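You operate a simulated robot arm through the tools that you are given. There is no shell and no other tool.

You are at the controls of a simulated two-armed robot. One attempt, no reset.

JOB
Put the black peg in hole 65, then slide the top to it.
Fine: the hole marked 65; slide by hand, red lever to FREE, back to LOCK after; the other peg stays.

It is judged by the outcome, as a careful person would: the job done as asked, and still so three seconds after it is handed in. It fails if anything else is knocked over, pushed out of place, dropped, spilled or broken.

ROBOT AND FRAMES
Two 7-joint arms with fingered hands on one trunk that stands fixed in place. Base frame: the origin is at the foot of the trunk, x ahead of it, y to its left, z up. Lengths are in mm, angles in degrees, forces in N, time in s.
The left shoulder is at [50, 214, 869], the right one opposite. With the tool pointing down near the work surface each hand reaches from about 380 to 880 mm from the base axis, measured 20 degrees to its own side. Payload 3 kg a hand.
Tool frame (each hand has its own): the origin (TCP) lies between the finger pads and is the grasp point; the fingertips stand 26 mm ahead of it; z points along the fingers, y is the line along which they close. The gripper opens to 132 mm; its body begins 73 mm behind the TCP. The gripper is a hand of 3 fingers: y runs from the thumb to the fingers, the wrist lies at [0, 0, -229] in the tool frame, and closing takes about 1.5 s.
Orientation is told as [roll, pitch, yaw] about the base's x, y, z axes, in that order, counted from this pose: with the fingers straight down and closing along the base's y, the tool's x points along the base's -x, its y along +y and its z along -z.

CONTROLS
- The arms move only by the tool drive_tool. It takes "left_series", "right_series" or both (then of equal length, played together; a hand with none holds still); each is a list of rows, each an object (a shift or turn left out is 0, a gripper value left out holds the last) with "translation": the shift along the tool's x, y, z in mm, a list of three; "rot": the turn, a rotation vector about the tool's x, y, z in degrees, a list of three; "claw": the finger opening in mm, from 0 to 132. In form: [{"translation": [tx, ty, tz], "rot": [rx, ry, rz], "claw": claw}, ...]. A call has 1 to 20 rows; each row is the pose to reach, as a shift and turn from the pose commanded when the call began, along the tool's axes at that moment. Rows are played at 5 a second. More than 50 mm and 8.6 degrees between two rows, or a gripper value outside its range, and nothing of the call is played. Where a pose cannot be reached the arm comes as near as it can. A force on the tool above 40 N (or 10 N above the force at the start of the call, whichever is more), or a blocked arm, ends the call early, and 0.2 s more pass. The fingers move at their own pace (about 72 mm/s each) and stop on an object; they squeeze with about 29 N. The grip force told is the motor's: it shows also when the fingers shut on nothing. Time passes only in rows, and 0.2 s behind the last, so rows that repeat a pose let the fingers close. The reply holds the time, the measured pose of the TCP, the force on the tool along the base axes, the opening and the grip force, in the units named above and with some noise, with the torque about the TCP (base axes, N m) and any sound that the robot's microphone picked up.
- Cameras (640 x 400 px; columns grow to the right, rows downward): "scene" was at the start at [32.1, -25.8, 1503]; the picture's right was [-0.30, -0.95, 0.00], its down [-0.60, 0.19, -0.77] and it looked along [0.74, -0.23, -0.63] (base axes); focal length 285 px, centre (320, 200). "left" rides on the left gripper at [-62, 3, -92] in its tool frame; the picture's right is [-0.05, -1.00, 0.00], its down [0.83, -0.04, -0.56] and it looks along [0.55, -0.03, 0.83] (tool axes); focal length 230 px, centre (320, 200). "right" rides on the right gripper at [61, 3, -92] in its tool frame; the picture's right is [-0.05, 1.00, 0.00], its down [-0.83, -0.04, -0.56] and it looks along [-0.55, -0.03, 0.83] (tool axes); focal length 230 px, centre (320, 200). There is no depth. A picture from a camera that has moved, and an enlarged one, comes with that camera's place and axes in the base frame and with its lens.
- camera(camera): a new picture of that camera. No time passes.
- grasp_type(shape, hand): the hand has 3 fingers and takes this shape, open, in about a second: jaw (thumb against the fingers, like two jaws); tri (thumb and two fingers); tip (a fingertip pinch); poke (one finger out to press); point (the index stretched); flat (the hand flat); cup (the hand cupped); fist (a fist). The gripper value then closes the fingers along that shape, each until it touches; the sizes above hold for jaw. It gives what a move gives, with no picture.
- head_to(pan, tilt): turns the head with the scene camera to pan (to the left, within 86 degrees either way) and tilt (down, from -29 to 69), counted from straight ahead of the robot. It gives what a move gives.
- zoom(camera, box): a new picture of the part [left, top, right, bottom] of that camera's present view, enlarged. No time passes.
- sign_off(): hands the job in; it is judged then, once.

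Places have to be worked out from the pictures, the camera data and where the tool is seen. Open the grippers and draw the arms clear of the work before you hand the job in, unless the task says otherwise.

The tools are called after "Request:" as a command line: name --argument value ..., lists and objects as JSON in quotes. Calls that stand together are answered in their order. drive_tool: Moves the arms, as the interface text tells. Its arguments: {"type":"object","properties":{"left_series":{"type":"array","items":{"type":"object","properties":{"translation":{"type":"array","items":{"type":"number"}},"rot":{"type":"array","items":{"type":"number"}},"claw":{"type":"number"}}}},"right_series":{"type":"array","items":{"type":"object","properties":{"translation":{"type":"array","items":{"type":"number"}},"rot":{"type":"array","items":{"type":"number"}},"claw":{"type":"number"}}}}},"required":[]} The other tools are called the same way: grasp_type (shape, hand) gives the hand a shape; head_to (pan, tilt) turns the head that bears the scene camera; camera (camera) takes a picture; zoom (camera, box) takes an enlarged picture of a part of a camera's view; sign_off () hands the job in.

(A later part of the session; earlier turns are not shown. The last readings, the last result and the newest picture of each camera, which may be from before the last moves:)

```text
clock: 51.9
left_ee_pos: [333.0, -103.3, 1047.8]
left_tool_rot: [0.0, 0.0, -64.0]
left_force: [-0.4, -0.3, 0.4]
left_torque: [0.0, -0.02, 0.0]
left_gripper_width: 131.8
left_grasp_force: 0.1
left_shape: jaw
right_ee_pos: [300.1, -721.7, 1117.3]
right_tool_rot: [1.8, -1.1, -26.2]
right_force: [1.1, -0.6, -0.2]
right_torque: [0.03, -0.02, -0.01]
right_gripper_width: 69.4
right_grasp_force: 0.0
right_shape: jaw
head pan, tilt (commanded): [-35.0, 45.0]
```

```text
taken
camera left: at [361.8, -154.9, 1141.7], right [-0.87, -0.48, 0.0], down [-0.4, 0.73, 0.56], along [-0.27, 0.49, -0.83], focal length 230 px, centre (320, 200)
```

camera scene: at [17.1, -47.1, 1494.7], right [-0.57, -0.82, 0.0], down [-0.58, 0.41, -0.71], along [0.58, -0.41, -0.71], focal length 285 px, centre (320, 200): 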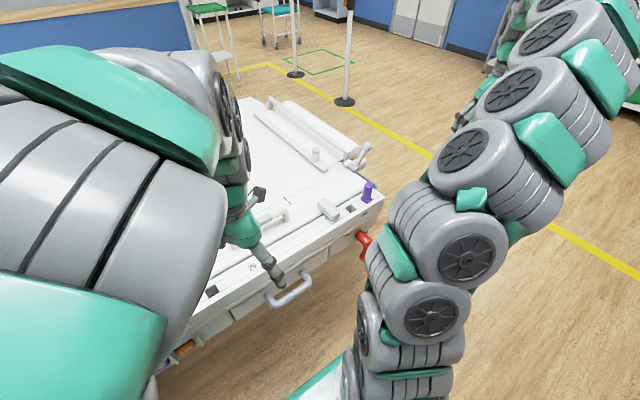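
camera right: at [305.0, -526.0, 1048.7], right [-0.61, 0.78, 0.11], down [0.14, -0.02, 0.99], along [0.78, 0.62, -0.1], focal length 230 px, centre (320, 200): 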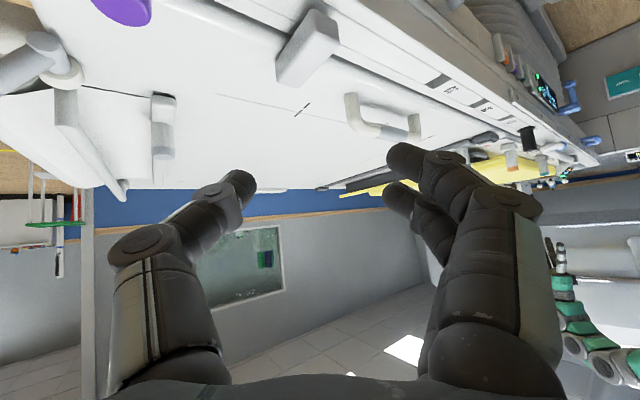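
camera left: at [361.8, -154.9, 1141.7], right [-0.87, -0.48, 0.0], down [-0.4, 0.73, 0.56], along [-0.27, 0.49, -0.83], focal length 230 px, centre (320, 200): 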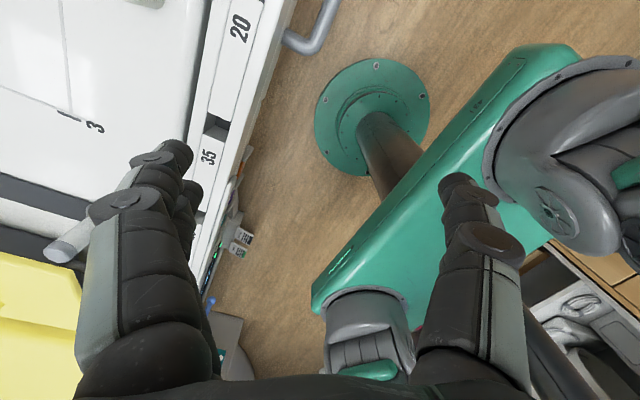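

The left arm came across without trouble. I narrow its fingers to 60 mm and pitch the hand forward-down while moving in front of the table toward the lever.

Request:
drive_tool --left_series '[{"translation": [-20, -9, 10], "rot": [0, -4, 0], "claw": 60}, {"translation": [-40, -18, 20], "rot": [0, -10, 0], "claw": 60}, {"translation": [-65, -29, 35], "rot": [0, -17, 0]}, {"translation": [-90, -40, 55], "rot": [0, -24, 0]}, {"translation": [-115, -52, 75], "rot": [0, -31, 0]}, {"translation": [-140, -63, 95], "rot": [0, -38, 0]}, {"translation": [-165, -74, 115], "rot": [0, -46, 0]}, {"translation": [-190, -85, 135], "rot": [0, -53, 0]}, {"translation": [-207, -93, 148], "rot": [0, -60, 0]}]'

Request:
camera --camera "scene"

Request:
camera --camera "left"

```text
clock: 53.9
left_ee_pos: [319.7, -334.5, 902.3]
left_tool_rot: [0.8, -54.6, -63.6]
left_force: [0.4, 0.2, -0.4]
left_torque: [0.01, 0.02, -0.01]
left_gripper_width: 60.4
left_grasp_force: 0.1
left_shape: jaw
left hand out of reach, approached as far as the arm can: row 8, 9
right_ee_pos: [299.9, -721.1, 1116.9]
right_tool_rot: [1.9, -1.1, -26.3]
right_force: [-0.4, 0.8, 0.1]
right_torque: [0.01, 0.0, 0.02]
right_gripper_width: 69.5
right_grasp_force: 0.0
right_shape: jaw
head pan, tilt (commanded): [-35.0, 45.0]
```

```text
taken
camera scene: at [17.1, -47.0, 1494.7], right [-0.57, -0.82, 0.0], down [-0.58, 0.41, -0.71], along [0.58, -0.41, -0.71], focal length 285 px, centre (320, 200)
```

scene: 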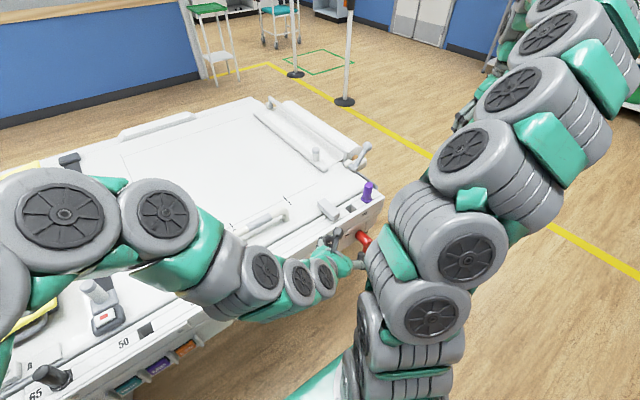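

```text
taken
camera left: at [304.0, -297.0, 1006.1], right [-0.88, -0.48, 0.03], down [-0.46, 0.81, -0.36], along [0.14, -0.33, -0.93], focal length 230 px, centre (320, 200)
```

left: 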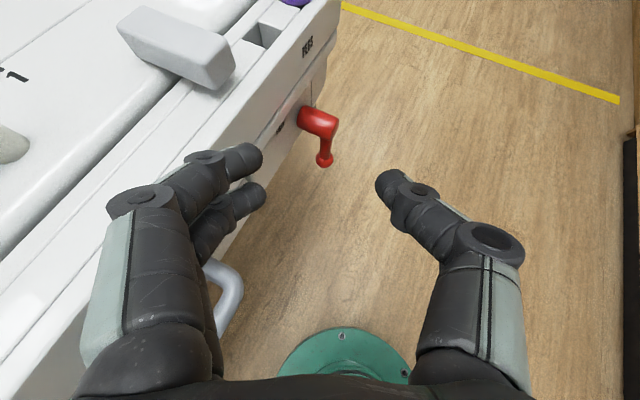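

The left camera now sees the lever clearly between its fingers. I zoom to refine the ball and hub position.

Request:
zoom --camera "left" --box '[260, 80, 400, 180]'

Request:
zoom --camera "scene" --box '[220, 180, 400, 320]'

```text
4.00 times, centred on (330, 130) of left
camera zoom: at [304.0, -297.0, 1006.1], right [-0.88, -0.48, 0.03], down [-0.46, 0.81, -0.36], along [0.14, -0.33, -0.93], focal length 920 px, centre (280, 480)
```

zoom: 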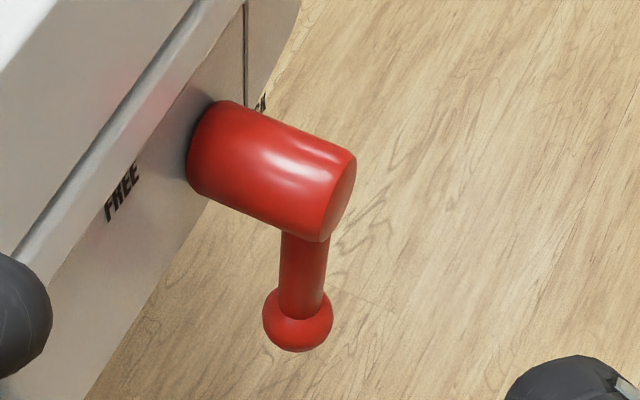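

```text
2.86 times, centred on (310, 250) of scene
camera zoom: at [17.1, -47.0, 1494.7], right [-0.57, -0.82, 0.0], down [-0.58, 0.41, -0.71], along [0.58, -0.41, -0.71], focal length 814 px, centre (349, 57)
```

zoom: 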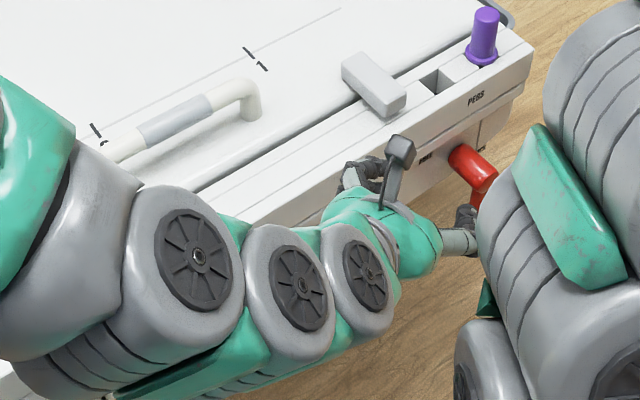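

Ball at about (385,-494,653) with radius about 15, hub end at x≈374, and front panel at x≈423. I lower the left hand to a pre-grasp point about 130 mm back from the ball along the finger direction.

Request:
drive_tool --left_series '[{"translation": [20.7, -2.9, 30.6], "claw": 60}, {"translation": [41.4, -5.9, 61.1]}, {"translation": [62, -8.8, 91.7]}, {"translation": [82.7, -11.8, 122.2]}, {"translation": [103.4, -14.7, 152.8]}]'

Request:
camera --camera "left"

Request:
camera --camera "scene"

```text
clock: 55.1
left_ee_pos: [337.8, -398.7, 727.5]
left_tool_rot: [0.9, -54.6, -63.7]
left_force: [-0.6, 0.2, -0.3]
left_torque: [0.01, 0.03, -0.02]
left_gripper_width: 60.1
left_grasp_force: 0.1
left_shape: jaw
right_ee_pos: [299.2, -720.8, 1118.5]
right_tool_rot: [1.8, -1.2, -26.3]
right_force: [0.0, -0.4, 1.0]
right_torque: [0.01, -0.01, 0.02]
right_gripper_width: 69.3
right_grasp_force: 0.0
right_shape: jaw
head pan, tilt (commanded): [-35.0, 45.0]
```

```text
taken
camera left: at [321.2, -360.8, 831.9], right [-0.88, -0.48, 0.03], down [-0.46, 0.81, -0.36], along [0.14, -0.33, -0.93], focal length 230 px, centre (320, 200)
```

left: 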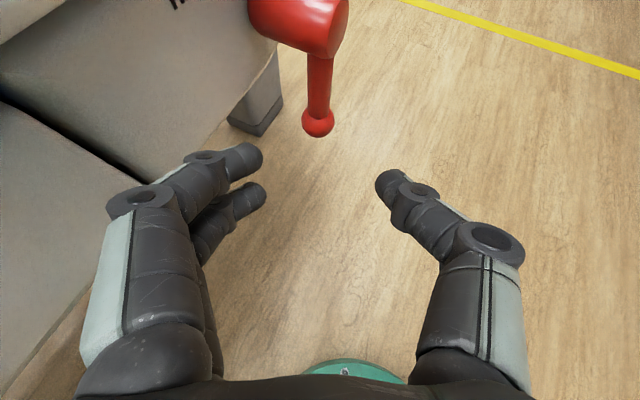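

```text
taken
camera scene: at [17.2, -47.1, 1494.7], right [-0.57, -0.82, 0.0], down [-0.58, 0.41, -0.71], along [0.58, -0.41, -0.71], focal length 285 px, centre (320, 200)
```

scene: 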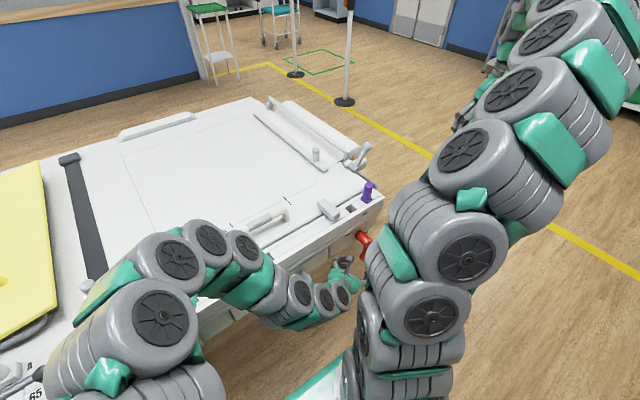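

Ball confirmed at (386,-495,653), right on the hand's axis. I slide in along the fingers so the ball sits between thumb and fingers, just ahead of the TCP.

Request:
drive_tool --left_series '[{"translation": [0, 1.5, 25]}, {"translation": [0, 1.5, 50]}, {"translation": [0, 1.5, 75]}, {"translation": [0, 1.5, 98]}, {"translation": [0, 1.5, 120]}]'

Request:
camera --camera "left"

Request:
zoom --camera "scene" --box '[270, 200, 390, 320]'

```text
clock: 56.3
left_ee_pos: [381.9, -484.9, 658.1]
left_tool_rot: [0.6, -54.6, -63.7]
left_force: [-12.7, 3.7, 0.3]
left_torque: [-0.14, -0.36, 0.73]
left_gripper_width: 58.8
left_grasp_force: 0.1
left_shape: jaw
right_ee_pos: [299.6, -721.0, 1116.6]
right_tool_rot: [1.7, -1.1, -26.2]
right_force: [-0.1, 0.3, 0.3]
right_torque: [0.01, 0.01, 0.03]
right_gripper_width: 69.5
right_grasp_force: 0.0
right_shape: jaw
head pan, tilt (commanded): [-35.0, 45.0]
```

```text
taken
camera left: at [366.2, -447.5, 763.2], right [-0.88, -0.48, 0.04], down [-0.46, 0.82, -0.35], along [0.14, -0.33, -0.93], focal length 230 px, centre (320, 200)
```

left: 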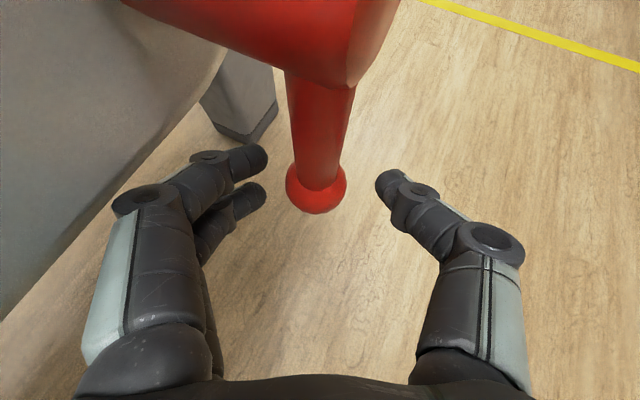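

```text
3.33 times, centred on (330, 260) of scene
camera zoom: at [16.9, -47.0, 1494.7], right [-0.57, -0.82, 0.0], down [-0.58, 0.41, -0.71], along [0.58, -0.41, -0.71], focal length 950 px, centre (287, 0)
```

zoom: 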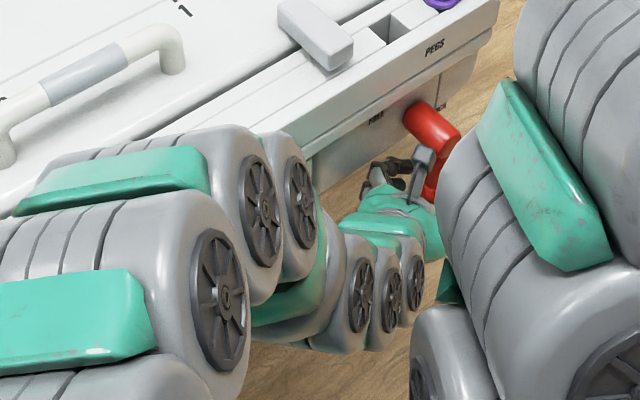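

There's a 12.7 N push along -x: the fingers on the far side are brushing the panel. I shift 5 mm away from it and narrow the fingers to relieve that.

Request:
drive_tool --left_series '[{"translation": [0, -3, 0], "claw": 50}, {"translation": [0, -4, 0], "claw": 44}, {"translation": [0, -4, 0], "claw": 44}]'

Request:
camera --camera "left"

```text
clock: 57.1
left_ee_pos: [381.0, -486.5, 660.5]
left_tool_rot: [0.8, -54.7, -63.6]
left_force: [0.6, -0.1, -0.1]
left_torque: [0.0, 0.0, 0.0]
left_gripper_width: 44.4
left_grasp_force: 0.0
left_shape: jaw
right_ee_pos: [299.3, -721.3, 1117.4]
right_tool_rot: [1.9, -1.2, -26.3]
right_force: [-0.5, 0.2, 0.3]
right_torque: [0.0, 0.0, 0.0]
right_gripper_width: 69.4
right_grasp_force: 0.1
right_shape: jaw
head pan, tilt (commanded): [-35.0, 45.0]
```

```text
taken
camera left: at [364.2, -448.8, 763.6], right [-0.88, -0.48, 0.03], down [-0.46, 0.81, -0.36], along [0.14, -0.33, -0.93], focal length 230 px, centre (320, 200)
```

left: 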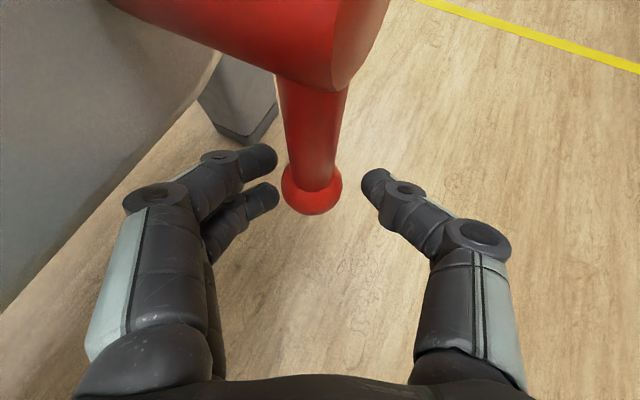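

The contact is gone. I close the fingers on the ball.

Request:
drive_tool --left_series '[{"translation": [0, 1, 0], "claw": 30}, {"translation": [0, 2, 0], "claw": 15}, {"translation": [0, 3, 0], "claw": 5}, {"translation": [0, 3, 0], "claw": 5}, {"translation": [0, 3, 0], "claw": 5}, {"translation": [0, 3, 0], "claw": 5}]'

Request:
camera --camera "left"

```text
clock: 58.5
left_ee_pos: [382.3, -484.0, 660.7]
left_tool_rot: [0.9, -54.7, -63.5]
left_force: [-0.2, -0.5, -6.4]
left_torque: [0.08, 0.01, 0.0]
left_gripper_width: 18.2
left_grasp_force: 29.1
left_shape: jaw
right_ee_pos: [299.4, -720.1, 1117.0]
right_tool_rot: [1.9, -1.0, -26.4]
right_force: [-0.4, -0.2, -0.9]
right_torque: [0.0, -0.01, -0.01]
right_gripper_width: 69.6
right_grasp_force: 0.1
right_shape: jaw
head pan, tilt (commanded): [-35.0, 45.0]
```

```text
taken
camera left: at [366.2, -447.0, 763.2], right [-0.88, -0.48, 0.03], down [-0.46, 0.81, -0.36], along [0.14, -0.33, -0.93], focal length 230 px, centre (320, 200)
```

left: 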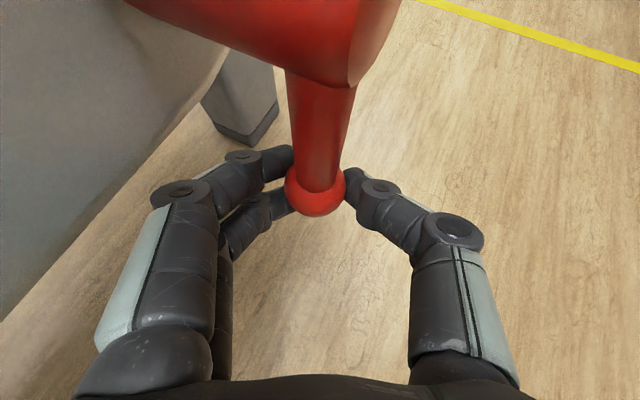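

The ball is gripped at 29 N. I start the arc about the hub axis toward +y and check at 30 degrees.

Request:
drive_tool --left_series '[{"translation": [6.8, 6.9, -11.9]}, {"translation": [11.2, 13.6, -24.9]}, {"translation": [13.2, 20, -38.7]}]'

Request:
camera --camera "left"

```text
clock: 59.3
left_ee_pos: [381.5, -439.5, 669.6]
left_tool_rot: [0.7, -54.4, -63.6]
left_force: [-11.2, 10.0, -25.9]
left_torque: [0.59, 0.08, -0.15]
left_gripper_width: 17.2
left_grasp_force: 29.5
left_shape: jaw
right_ee_pos: [299.0, -721.2, 1117.2]
right_tool_rot: [1.8, -1.0, -26.3]
right_force: [-0.1, -0.6, -0.1]
right_torque: [-0.02, -0.03, 0.01]
right_gripper_width: 69.5
right_grasp_force: 0.1
right_shape: jaw
head pan, tilt (commanded): [-35.0, 45.0]
```

```text
taken
camera left: at [366.0, -401.9, 774.2], right [-0.88, -0.48, 0.03], down [-0.46, 0.81, -0.35], along [0.14, -0.32, -0.94], focal length 230 px, centre (320, 200)
```

left: 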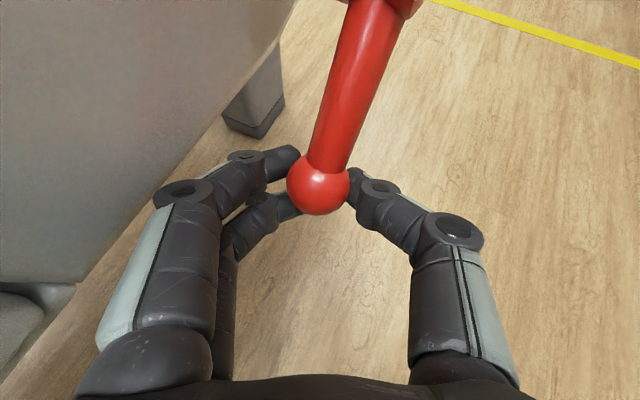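

The lever follows. The force pattern (about 27 N outward from the hub) says the true hub sits about 5 mm further +y than assumed, so I correct the arc and continue to about 55 degrees.

Request:
drive_tool --left_series '[{"translation": [3.4, 4.9, -11.9]}, {"translation": [1.4, 10.3, -26.3]}, {"translation": [-3.1, 14.9, -40.4]}]'

Request:
camera --camera "left"

```text
clock: 60.1
left_ee_pos: [380.4, -405.0, 698.5]
left_tool_rot: [0.8, -54.7, -63.6]
left_force: [0.4, 0.6, 0.2]
left_torque: [0.03, 0.04, 0.01]
left_gripper_width: 9.9
left_grasp_force: 28.9
left_shape: jaw
right_ee_pos: [299.9, -720.8, 1116.8]
right_tool_rot: [1.7, -1.2, -26.3]
right_force: [-0.8, -0.1, 0.1]
right_torque: [-0.01, -0.04, 0.0]
right_gripper_width: 69.4
right_grasp_force: 0.1
right_shape: jaw
head pan, tilt (commanded): [-35.0, 45.0]
```

```text
taken
camera left: at [365.2, -368.0, 802.4], right [-0.88, -0.48, 0.03], down [-0.46, 0.81, -0.36], along [0.14, -0.33, -0.93], focal length 230 px, centre (320, 200)
```

left: 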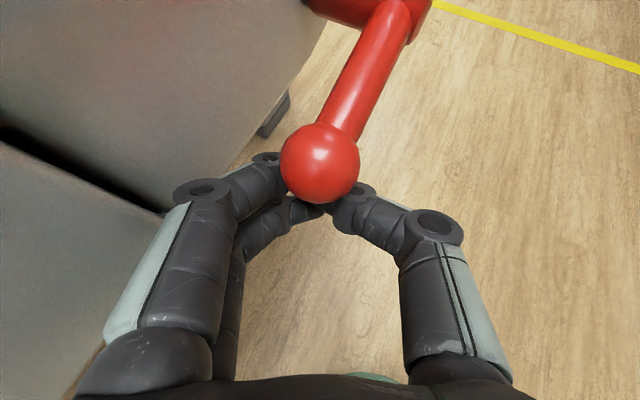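

The ball slipped up out of the pinch and the lever now stands near horizontal, above my closed fingers, with no force on the hand. I look closer to judge its angle.

Request:
zoom --camera "scene" --box '[300, 200, 400, 300]'

Request:
zoom --camera "left" --box '[240, 0, 480, 220]'

Request:
camera --camera "right"

```text
4.00 times, centred on (350, 250) of scene
camera zoom: at [17.1, -47.0, 1494.7], right [-0.57, -0.82, 0.0], down [-0.58, 0.41, -0.71], along [0.58, -0.41, -0.71], focal length 1140 px, centre (200, 0)
```

zoom: 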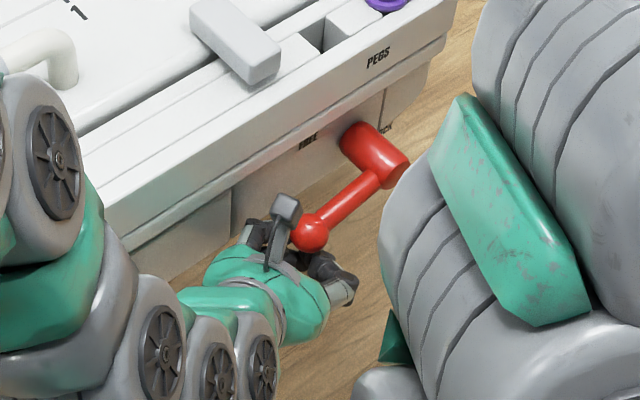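

```text
1.82 times, centred on (360, 110) of left
camera zoom: at [365.2, -368.0, 802.4], right [-0.88, -0.48, 0.03], down [-0.46, 0.81, -0.36], along [0.14, -0.33, -0.93], focal length 418 px, centre (247, 364)
```

zoom: 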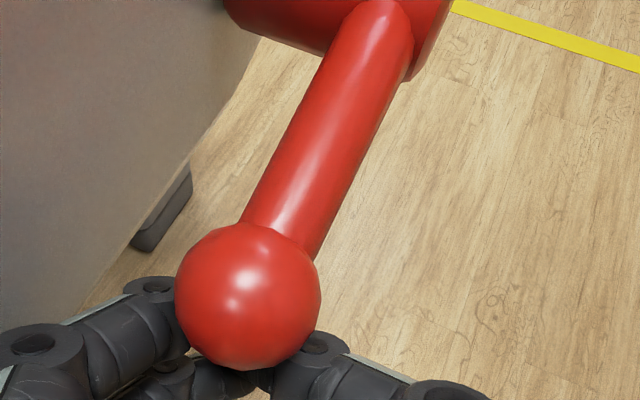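

```text
taken
camera right: at [241.8, -692.5, 1207.3], right [0.49, 0.87, 0.03], down [0.71, -0.42, 0.57], along [0.51, -0.26, -0.82], focal length 230 px, centre (320, 200)
```

right: 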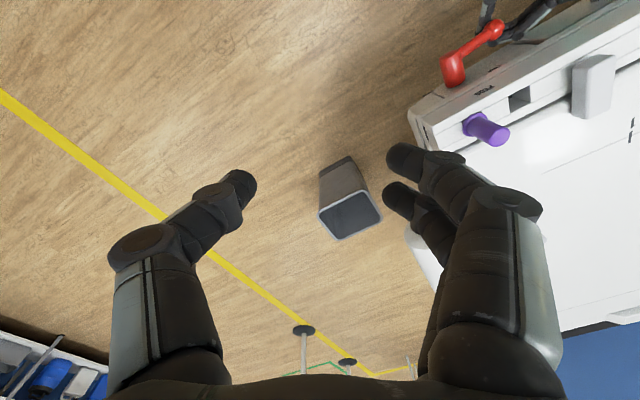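

From three views the ball is near (383,-409,725), so the lever is at about 80 degrees. I push it up gently from below with the closed fingers to feel for the FREE stop.

Request:
drive_tool --left_series '[{"translation": [-3.3, 0, -2.3]}, {"translation": [-6.5, 0, -4.6]}, {"translation": [-9.8, 0, -7]}]'

Request:
zoom --camera "scene" --box '[300, 200, 400, 300]'

Request:
zoom --camera "left" --box '[240, 0, 480, 220]'

Request:
zoom --camera "right" --box '[400, 0, 560, 100]'

```text
clock: 60.9
left_ee_pos: [380.6, -406.9, 710.5]
left_tool_rot: [0.8, -54.5, -63.6]
left_force: [0.8, -0.2, 1.1]
left_torque: [0.02, 0.01, 0.03]
left_gripper_width: 9.8
left_grasp_force: 28.9
left_shape: jaw
right_ee_pos: [301.1, -721.4, 1115.4]
right_tool_rot: [1.8, -1.1, -26.3]
right_force: [-0.9, 0.2, -0.4]
right_torque: [0.0, 0.0, 0.01]
right_gripper_width: 69.3
right_grasp_force: 0.0
right_shape: jaw
head pan, tilt (commanded): [-35.0, 45.0]
```

```text
4.00 times, centred on (350, 250) of scene
camera zoom: at [17.1, -47.0, 1494.7], right [-0.57, -0.82, 0.0], down [-0.58, 0.41, -0.71], along [0.58, -0.41, -0.71], focal length 1140 px, centre (200, 0)
```

zoom: 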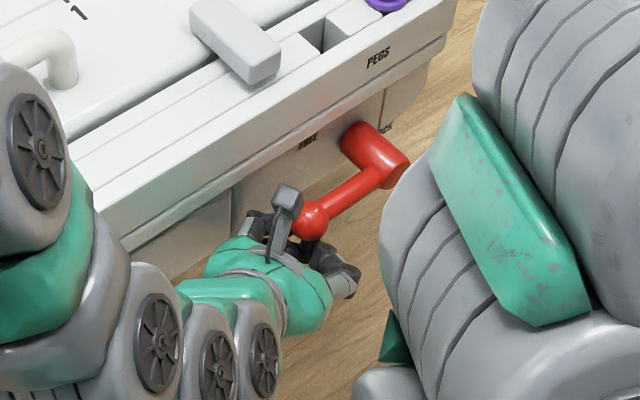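

```text
1.82 times, centred on (360, 110) of left
camera zoom: at [365.0, -368.5, 813.4], right [-0.88, -0.48, 0.03], down [-0.46, 0.81, -0.36], along [0.14, -0.33, -0.93], focal length 418 px, centre (247, 364)
```

zoom: 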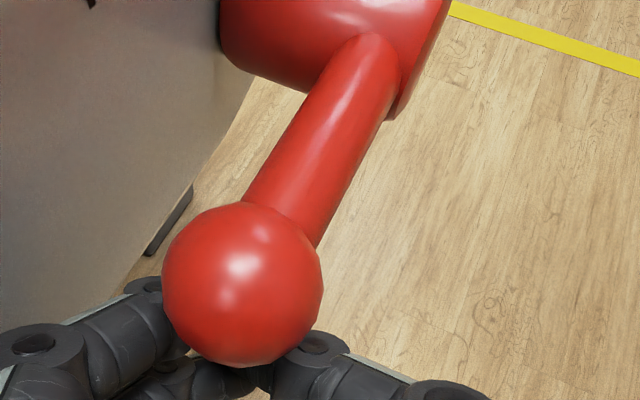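

```text
4.00 times, centred on (480, 50) of right
camera zoom: at [241.8, -692.5, 1207.4], right [0.49, 0.87, 0.03], down [0.71, -0.42, 0.57], along [0.51, -0.26, -0.82], focal length 920 px, centre (-320, 800)
```

zoom: 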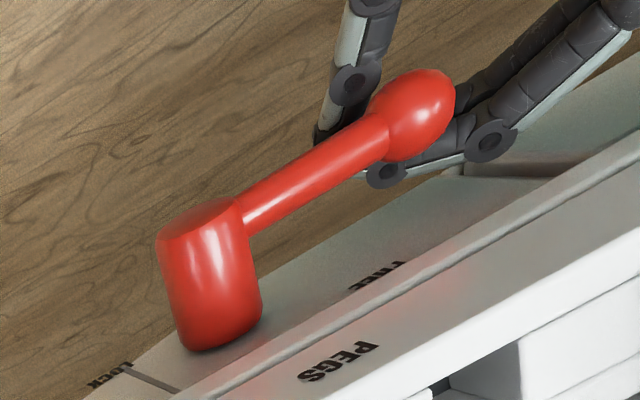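

The ball rose further on its own to about z=745, so the lever is now roughly horizontal toward FREE, with almost no force. I lower the hand away from under it and see if it stays.

Request:
drive_tool --left_series '[{"translation": [8, 0, 6]}, {"translation": [16, 0, 12]}, {"translation": [24, 0, 17]}]'

Request:
zoom --camera "scene" --box '[300, 200, 400, 300]'

Request:
zoom --camera "right" --box '[400, 0, 560, 100]'

Request:
camera --camera "left"

```text
clock: 61.7
left_ee_pos: [381.6, -406.4, 678.1]
left_tool_rot: [0.8, -54.6, -63.7]
left_force: [0.6, 0.3, 0.0]
left_torque: [0.01, 0.03, 0.0]
left_gripper_width: 10.0
left_grasp_force: 28.9
left_shape: jaw
right_ee_pos: [299.9, -721.4, 1116.7]
right_tool_rot: [1.9, -1.2, -26.4]
right_force: [0.3, -0.1, 1.2]
right_torque: [-0.02, 0.04, 0.02]
right_gripper_width: 69.5
right_grasp_force: 0.1
right_shape: jaw
head pan, tilt (commanded): [-35.0, 45.0]
```

```text
4.00 times, centred on (350, 250) of scene
camera zoom: at [17.1, -47.1, 1494.7], right [-0.57, -0.82, 0.0], down [-0.58, 0.41, -0.71], along [0.58, -0.41, -0.71], focal length 1140 px, centre (200, 0)
```

zoom: 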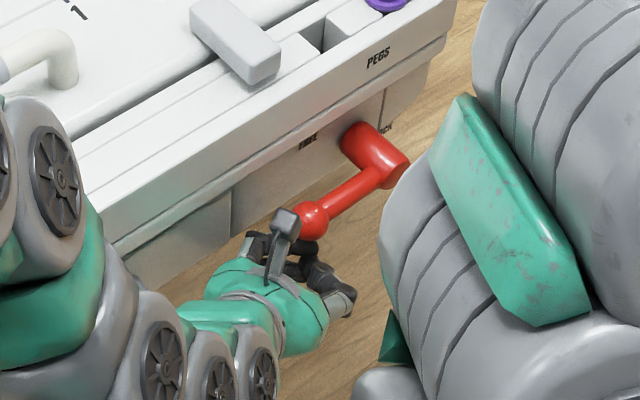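

```text
4.00 times, centred on (480, 50) of right
camera zoom: at [241.9, -692.5, 1207.3], right [0.49, 0.87, 0.03], down [0.71, -0.42, 0.57], along [0.51, -0.26, -0.82], focal length 920 px, centre (-320, 800)
```

zoom: 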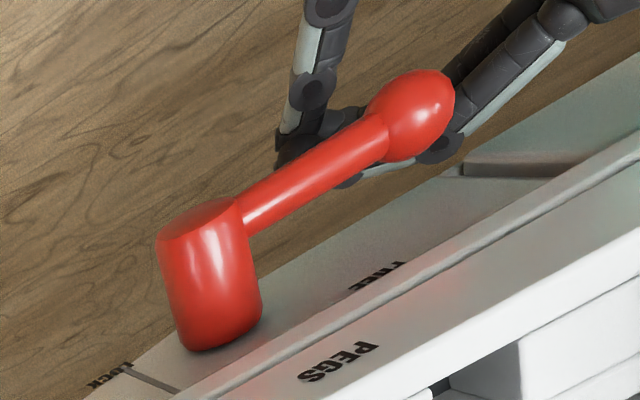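

```text
taken
camera left: at [365.3, -369.1, 783.7], right [-0.88, -0.48, 0.03], down [-0.46, 0.81, -0.36], along [0.14, -0.33, -0.93], focal length 230 px, centre (320, 200)
```

left: 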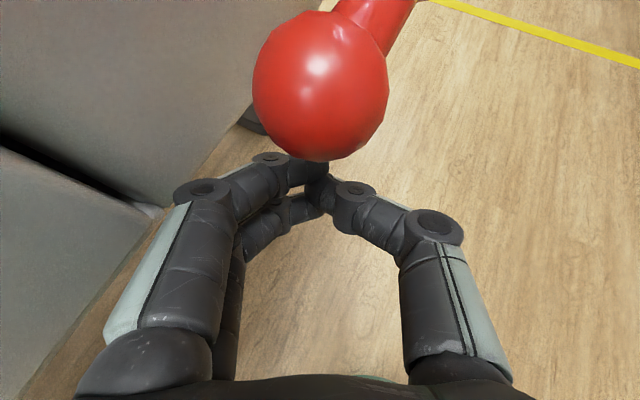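

The lever stays put, parallel to the panel's edges, at FREE. I withdraw the left hand forward toward the robot and then up.

Request:
drive_tool --left_series '[{"translation": [15.5, -31, -21.8]}, {"translation": [31, -62.1, -43.6]}, {"translation": [-1.6, -61.8, -66.8]}, {"translation": [-34.2, -61.5, -90]}, {"translation": [-66.8, -61.2, -113]}, {"translation": [-99.4, -60.9, -136]}, {"translation": [-132, -60.5, -159.4]}]'

Request:
camera --camera "left"

Request:
zoom --camera "right" --box '[400, 0, 560, 100]'

```text
clock: 63.3
left_ee_pos: [301.8, -385.5, 881.2]
left_tool_rot: [0.7, -54.5, -63.6]
left_force: [-0.6, 1.8, 0.7]
left_torque: [-0.02, -0.02, 0.0]
left_gripper_width: 9.8
left_grasp_force: 29.0
left_shape: jaw
right_ee_pos: [299.2, -721.2, 1116.5]
right_tool_rot: [1.8, -1.0, -26.2]
right_force: [-0.1, -0.5, 1.2]
right_torque: [-0.04, 0.0, -0.03]
right_gripper_width: 69.5
right_grasp_force: 0.0
right_shape: jaw
head pan, tilt (commanded): [-35.0, 45.0]
```

```text
taken
camera left: at [286.3, -348.1, 985.1], right [-0.88, -0.48, 0.03], down [-0.46, 0.81, -0.36], along [0.14, -0.33, -0.93], focal length 230 px, centre (320, 200)
```

left: 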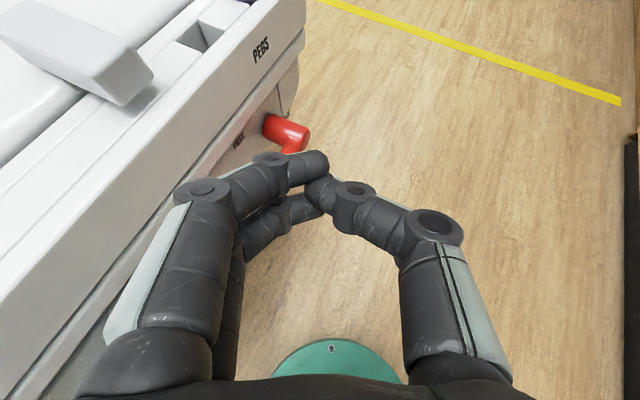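

```text
4.00 times, centred on (480, 50) of right
camera zoom: at [241.8, -692.4, 1207.3], right [0.49, 0.87, 0.03], down [0.71, -0.42, 0.57], along [0.51, -0.26, -0.82], focal length 920 px, centre (-320, 800)
```

zoom: 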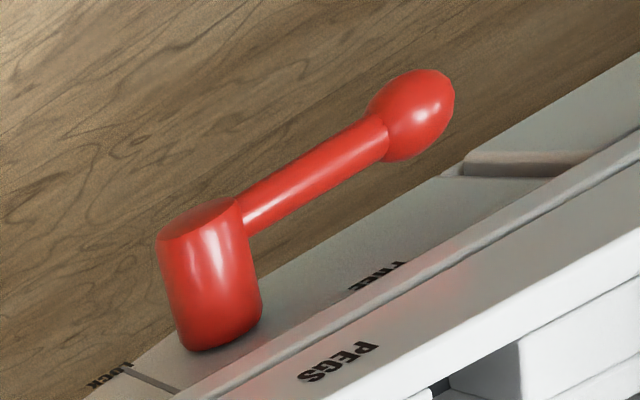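

The lever rests at FREE, with the ball at about (383,-408,745). I raise the left hand and turn it back to pointing down, heading for the handle on the top.

Request:
drive_tool --left_series '[{"translation": [-16, 8, -26], "rot": [0, 5, 0]}, {"translation": [-30, 18, -52], "rot": [0, 11, 0]}, {"translation": [-43, 30, -80], "rot": [0, 18, 0]}, {"translation": [-54, 44, -106], "rot": [0, 25.5, 0]}, {"translation": [-65, 58, -132], "rot": [0, 33, 0]}, {"translation": [-74, 72, -156], "rot": [0, 40.5, 0]}, {"translation": [-81, 85, -174], "rot": [0, 48, 0]}, {"translation": [-86.5, 96.6, -189], "rot": [0, 54.5, 0]}]'

Request:
camera --camera "scene"

```text
clock: 65.1
left_ee_pos: [341.0, -252.0, 1060.5]
left_tool_rot: [0.6, 0.0, -63.0]
left_force: [-0.6, -0.3, 0.1]
left_torque: [-0.03, 0.02, 0.0]
left_gripper_width: 9.5
left_grasp_force: 28.2
left_shape: jaw
right_ee_pos: [298.3, -721.3, 1117.1]
right_tool_rot: [1.8, -1.2, -26.3]
right_force: [0.7, 0.6, -0.2]
right_torque: [0.01, 0.0, 0.0]
right_gripper_width: 69.6
right_grasp_force: 0.0
right_shape: jaw
head pan, tilt (commanded): [-35.0, 45.0]
```

```text
taken
camera scene: at [17.1, -47.1, 1494.7], right [-0.57, -0.82, 0.0], down [-0.58, 0.41, -0.71], along [0.58, -0.41, -0.71], focal length 285 px, centre (320, 200)
```

scene: 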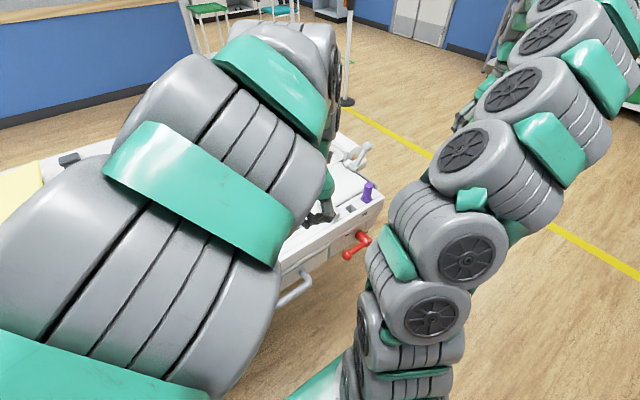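

The left arm is level at (341,-252,1061). I move it over the handle, which I estimate at x≈515, y from -283 to -115, and open the fingers.

Request:
drive_tool --left_series '[{"translation": [-5, 37, -8], "rot": [0, 0, 2.5], "claw": 80}, {"translation": [-10, 74, -8], "rot": [0, 0, 5]}, {"translation": [-14, 110, -8], "rot": [0, 0, 7.5]}, {"translation": [-19, 147, -8], "rot": [0, 0, 10]}, {"translation": [-23.8, 183.2, 0], "rot": [0, 0, 12]}]'

Request:
camera --camera "left"

Request:
head_to --pan 0 --tilt 50

Request:
camera --camera "scene"

```text
clock: 66.3
left_ee_pos: [511.5, -185.6, 1060.9]
left_tool_rot: [0.4, 0.0, -74.9]
left_force: [0.3, -0.6, 0.9]
left_torque: [0.0, -0.01, 0.02]
left_gripper_width: 79.7
left_grasp_force: 0.1
left_shape: jaw
right_ee_pos: [298.5, -720.8, 1117.0]
right_tool_rot: [1.8, -1.0, -26.3]
right_force: [-0.3, -0.1, -0.2]
right_torque: [0.0, -0.01, 0.0]
right_gripper_width: 69.1
right_grasp_force: 0.0
right_shape: jaw
head pan, tilt (commanded): [-35.0, 45.0]
```

```text
taken
camera left: at [530.9, -243.4, 1154.7], right [-0.95, -0.31, -0.01], down [-0.26, 0.79, 0.55], along [-0.16, 0.53, -0.83], focal length 230 px, centre (320, 200)
```

left: 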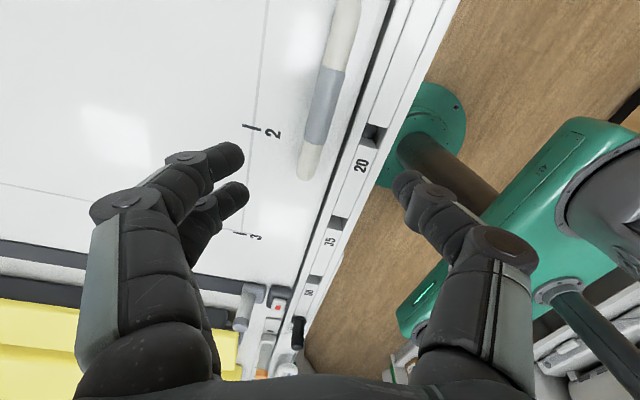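

```text
clock: 67.3
left_ee_pos: [513.1, -185.0, 1062.4]
left_tool_rot: [0.5, -0.2, -75.0]
left_force: [0.5, -0.1, 0.2]
left_torque: [0.01, 0.03, -0.05]
left_gripper_width: 79.8
left_grasp_force: 0.0
left_shape: jaw
right_ee_pos: [299.6, -720.8, 1116.9]
right_tool_rot: [1.9, -1.1, -26.3]
right_force: [-0.7, 0.2, 0.6]
right_torque: [0.01, -0.05, -0.03]
right_gripper_width: 69.3
right_grasp_force: 0.0
right_shape: jaw
head pan, tilt (commanded): [0.0, 50.0]
```

```text
taken
camera scene: at [27.5, -0.5, 1487.8], right [0.0, -1.0, 0.0], down [-0.77, 0.0, -0.64], along [0.64, 0.0, -0.77], focal length 285 px, centre (320, 200)
```

scene: 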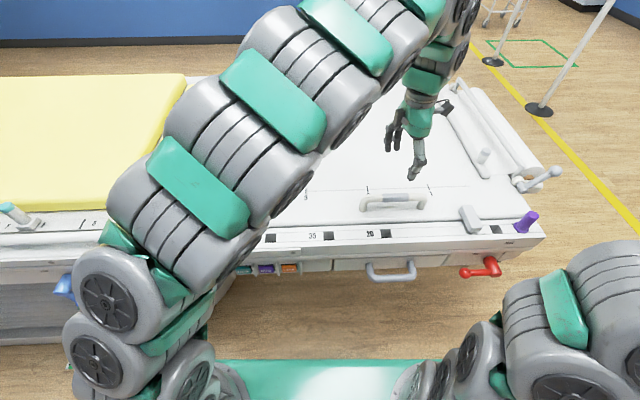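

The handle is visible in both cameras. I zoom to pin down the bar's position and height.

Request:
zoom --camera "left" --box '[260, 0, 400, 200]'

Request:
zoom --camera "scene" --box '[340, 120, 460, 230]'

Request:
zoom --camera "scene" --box '[440, 180, 560, 290]'

```text
2.00 times, centred on (330, 100) of left
camera zoom: at [530.5, -243.5, 1155.0], right [-0.95, -0.31, -0.01], down [-0.26, 0.79, 0.55], along [-0.16, 0.53, -0.83], focal length 460 px, centre (300, 400)
```

zoom: 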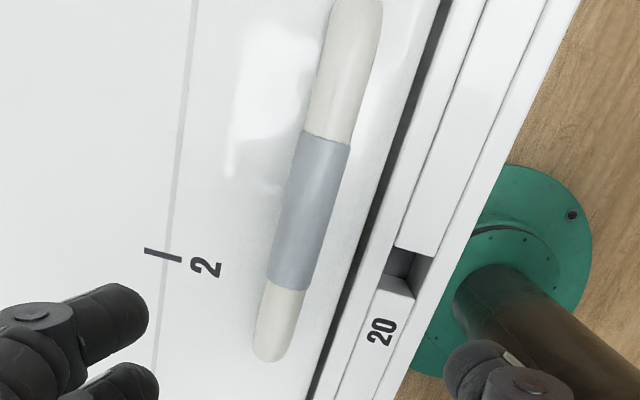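

```text
3.64 times, centred on (400, 175) of scene
camera zoom: at [27.5, -0.5, 1487.8], right [0.0, -1.0, 0.0], down [-0.77, 0.0, -0.64], along [0.64, 0.0, -0.77], focal length 1036 px, centre (29, 291)
```

zoom: 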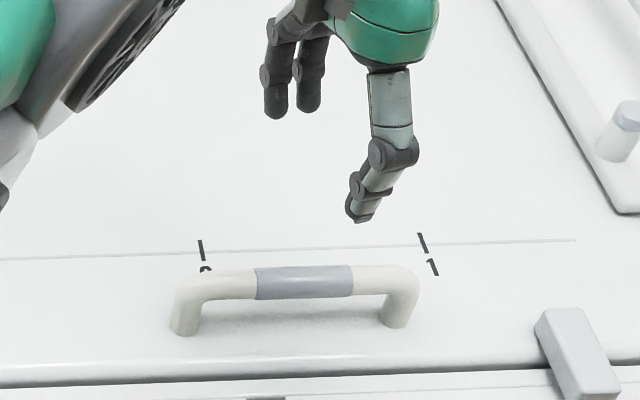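

```text
3.64 times, centred on (500, 235) of scene
camera zoom: at [27.5, -0.5, 1487.8], right [0.0, -1.0, 0.0], down [-0.77, 0.0, -0.64], along [0.64, 0.0, -0.77], focal length 1036 px, centre (-334, 73)
```

zoom: 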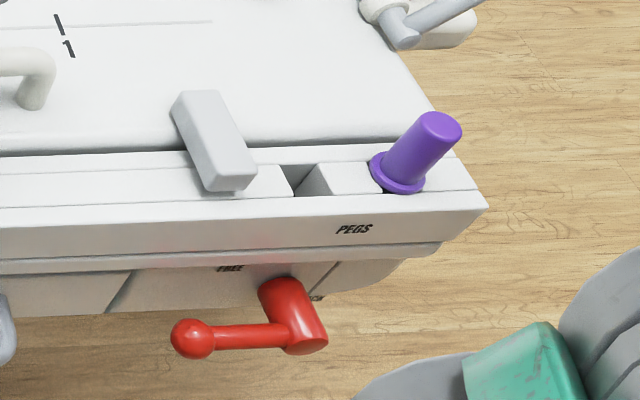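

The lever is clearly horizontal at FREE in this view. The bar's centre is at about (515,-200,917), about 50 mm above the top. I descend partway and check centring.

Request:
drive_tool --left_series '[{"translation": [2.5, 1.4, 40], "claw": 80}, {"translation": [4.7, 2.8, 80]}, {"translation": [4.7, 2.8, 112]}]'

Request:
camera --camera "left"

Request:
zoom --camera "scene" --box '[340, 120, 460, 230]'

```text
clock: 68.1
left_ee_pos: [516.2, -184.8, 948.1]
left_tool_rot: [0.5, -0.1, -75.0]
left_force: [0.5, 0.0, -0.6]
left_torque: [0.02, 0.0, 0.02]
left_gripper_width: 79.7
left_grasp_force: 0.0
left_shape: jaw
right_ee_pos: [298.4, -719.6, 1117.2]
right_tool_rot: [1.8, -1.1, -26.2]
right_force: [1.1, 0.7, 0.5]
right_torque: [0.0, 0.01, 0.03]
right_gripper_width: 69.2
right_grasp_force: 0.1
right_shape: jaw
head pan, tilt (commanded): [0.0, 50.0]
```

```text
taken
camera left: at [534.4, -241.7, 1041.9], right [-0.95, -0.31, -0.01], down [-0.26, 0.79, 0.55], along [-0.16, 0.53, -0.83], focal length 230 px, centre (320, 200)
```

left: 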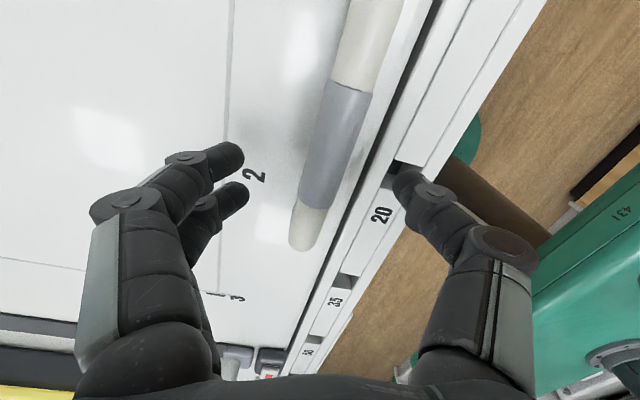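

```text
3.64 times, centred on (400, 175) of scene
camera zoom: at [27.5, -0.4, 1487.8], right [0.0, -1.0, 0.0], down [-0.77, 0.0, -0.64], along [0.64, 0.0, -0.77], focal length 1036 px, centre (29, 291)
```

zoom: 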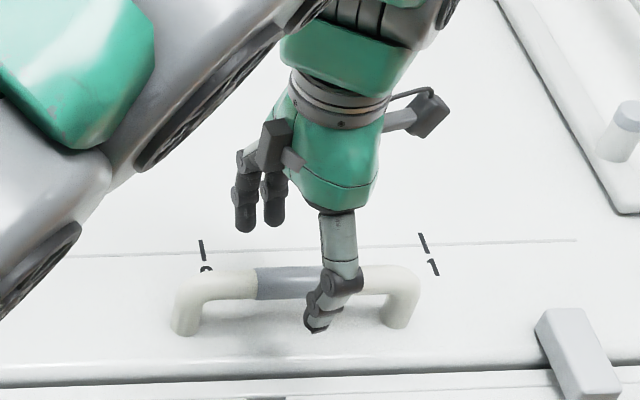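

The bar is centred between thumb and fingers. I go down the last 32 mm and close on it.

Request:
drive_tool --left_series '[{"translation": [0, 0, 16], "claw": 80}, {"translation": [0, 0, 32]}, {"translation": [0, 0, 32], "claw": 50}, {"translation": [0, 0, 32], "claw": 20}, {"translation": [0, 0, 32], "claw": 5}, {"translation": [0, 0, 32], "claw": 5}, {"translation": [0, 0, 32], "claw": 5}, {"translation": [0, 0, 32], "claw": 5}]'

Request:
camera --camera "left"

Request:
zoom --camera "scene" --box '[340, 120, 460, 230]'

```text
clock: 69.9
left_ee_pos: [517.2, -183.6, 916.0]
left_tool_rot: [0.4, -0.1, -75.1]
left_force: [-4.3, -0.5, 0.0]
left_torque: [-0.01, 0.04, 0.02]
left_gripper_width: 6.5
left_grasp_force: 0.0
left_shape: jaw
right_ee_pos: [299.7, -721.1, 1116.2]
right_tool_rot: [1.8, -1.0, -26.4]
right_force: [-0.1, 0.4, 0.2]
right_torque: [0.01, -0.02, 0.02]
right_gripper_width: 69.4
right_grasp_force: 0.0
right_shape: jaw
head pan, tilt (commanded): [0.0, 50.0]
```

```text
taken
camera left: at [535.4, -240.6, 1009.8], right [-0.95, -0.31, -0.01], down [-0.26, 0.79, 0.55], along [-0.16, 0.53, -0.83], focal length 230 px, centre (320, 200)
```

left: 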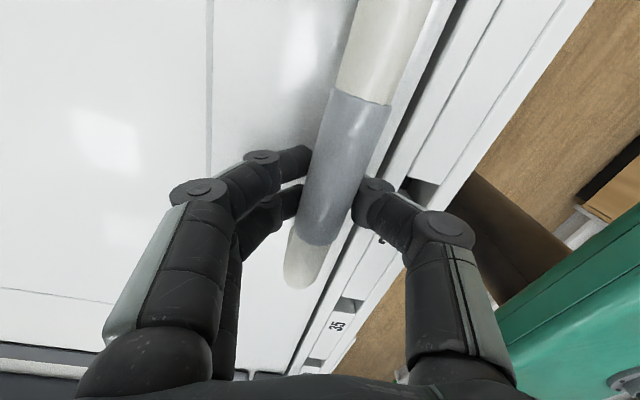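

```text
3.64 times, centred on (400, 175) of scene
camera zoom: at [27.4, -0.4, 1487.8], right [0.0, -1.0, 0.0], down [-0.77, 0.0, -0.64], along [0.64, 0.0, -0.77], focal length 1036 px, centre (29, 291)
```

zoom: 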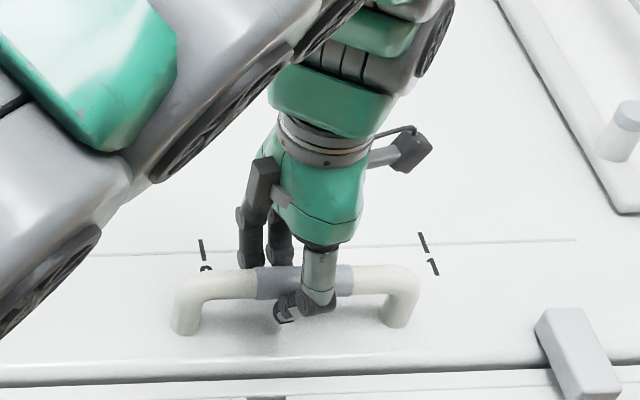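

The fingers have curled under the bar with no squeeze yet, like a cage. I close fully to see if they grip it.

Request:
drive_tool --left_series '[{"claw": 0}, {"claw": 0}, {"claw": 0}, {"claw": 0}]'

Request:
zoom --camera "scene" --box '[340, 120, 460, 230]'

Request:
zoom --camera "left" --box '[220, 60, 420, 260]'

```text
clock: 70.9
left_ee_pos: [516.4, -182.5, 915.5]
left_tool_rot: [0.4, 0.0, -74.9]
left_force: [-4.7, -2.5, -28.1]
left_torque: [0.05, -0.1, -0.13]
left_gripper_width: 0.0
left_grasp_force: 29.3
left_shape: jaw
right_ee_pos: [299.7, -722.3, 1118.0]
right_tool_rot: [1.7, -1.2, -26.3]
right_force: [0.1, 0.5, -0.8]
right_torque: [-0.04, -0.01, -0.01]
right_gripper_width: 69.2
right_grasp_force: 0.0
right_shape: jaw
head pan, tilt (commanded): [0.0, 50.0]
```

```text
3.64 times, centred on (400, 175) of scene
camera zoom: at [27.7, -0.5, 1487.8], right [0.0, -1.0, 0.0], down [-0.77, 0.0, -0.64], along [0.64, 0.0, -0.77], focal length 1036 px, centre (29, 291)
```

zoom: 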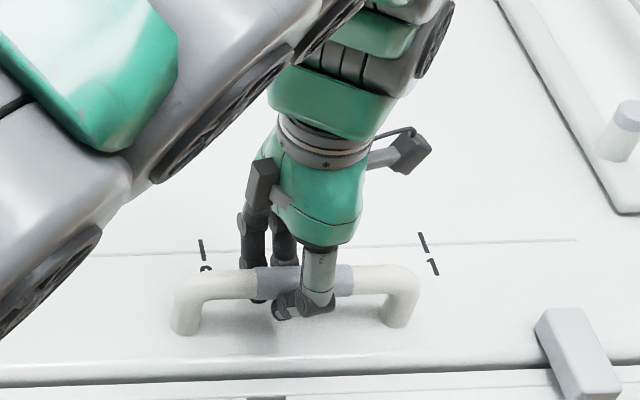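

```text
2.00 times, centred on (320, 160) of left
camera zoom: at [535.3, -240.5, 1008.7], right [-0.95, -0.31, -0.01], down [-0.26, 0.79, 0.56], along [-0.17, 0.53, -0.83], focal length 460 px, centre (320, 280)
```

zoom: 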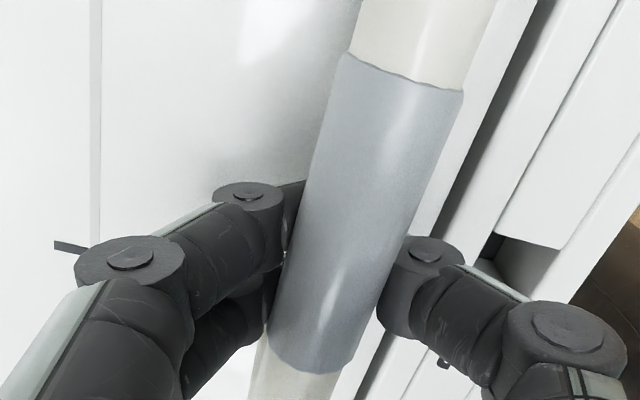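

The fingers wrap under the bar, but this pulls it upward with 28 N. I ease that by opening slightly and rising 10 mm, so the pads pinch the bar from its sides.

Request:
drive_tool --left_series '[{"claw": 15}, {"claw": 40}, {"claw": 45}, {"translation": [0, 0, -6], "claw": 45}, {"translation": [0, 0, -12], "claw": 40}, {"translation": [0, 0, -12], "claw": 20}, {"translation": [0, 0, -12], "claw": 5}, {"translation": [0, 0, -12], "claw": 5}, {"translation": [0, 0, -12], "claw": 5}, {"translation": [0, 0, -12], "claw": 5}]'

Request:
zoom --camera "left" --box '[220, 60, 420, 260]'

Request:
zoom --camera "scene" --box '[340, 120, 460, 230]'

```text
clock: 73.1
left_ee_pos: [516.0, -182.5, 928.6]
left_tool_rot: [0.4, 0.0, -75.0]
left_force: [0.2, 0.7, -9.7]
left_torque: [0.03, -0.03, -0.15]
left_gripper_width: 16.4
left_grasp_force: 29.5
left_shape: jaw
right_ee_pos: [298.6, -720.5, 1116.8]
right_tool_rot: [1.8, -1.1, -26.2]
right_force: [0.6, -0.1, 0.3]
right_torque: [-0.01, 0.01, -0.02]
right_gripper_width: 69.3
right_grasp_force: 0.2
right_shape: jaw
head pan, tilt (commanded): [0.0, 50.0]
```

```text
2.00 times, centred on (320, 160) of left
camera zoom: at [534.8, -240.0, 1021.8], right [-0.95, -0.31, -0.01], down [-0.26, 0.79, 0.55], along [-0.16, 0.53, -0.83], focal length 460 px, centre (320, 280)
```

zoom: 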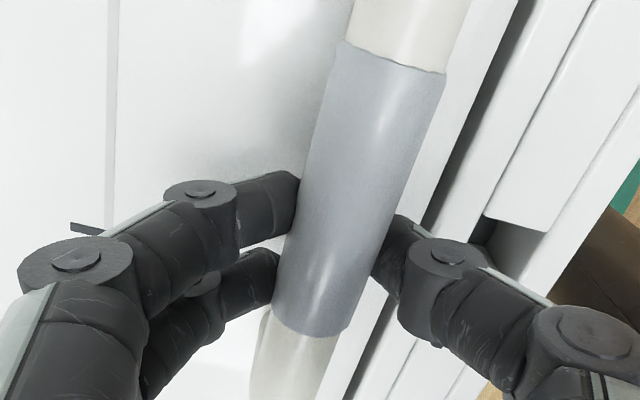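

```text
3.64 times, centred on (400, 175) of scene
camera zoom: at [27.6, -0.4, 1487.8], right [0.0, -1.0, 0.0], down [-0.77, 0.0, -0.64], along [0.64, 0.0, -0.77], focal length 1036 px, centre (29, 291)
```

zoom: 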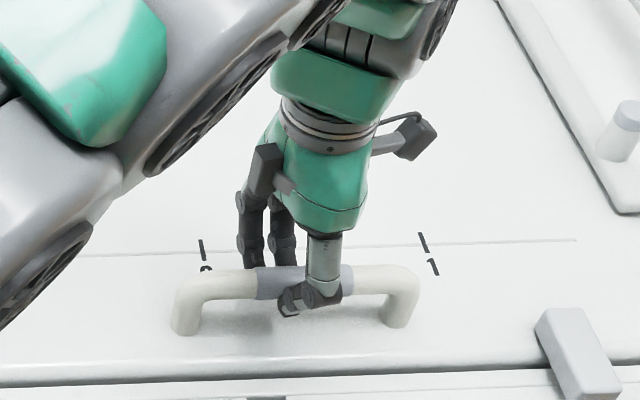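

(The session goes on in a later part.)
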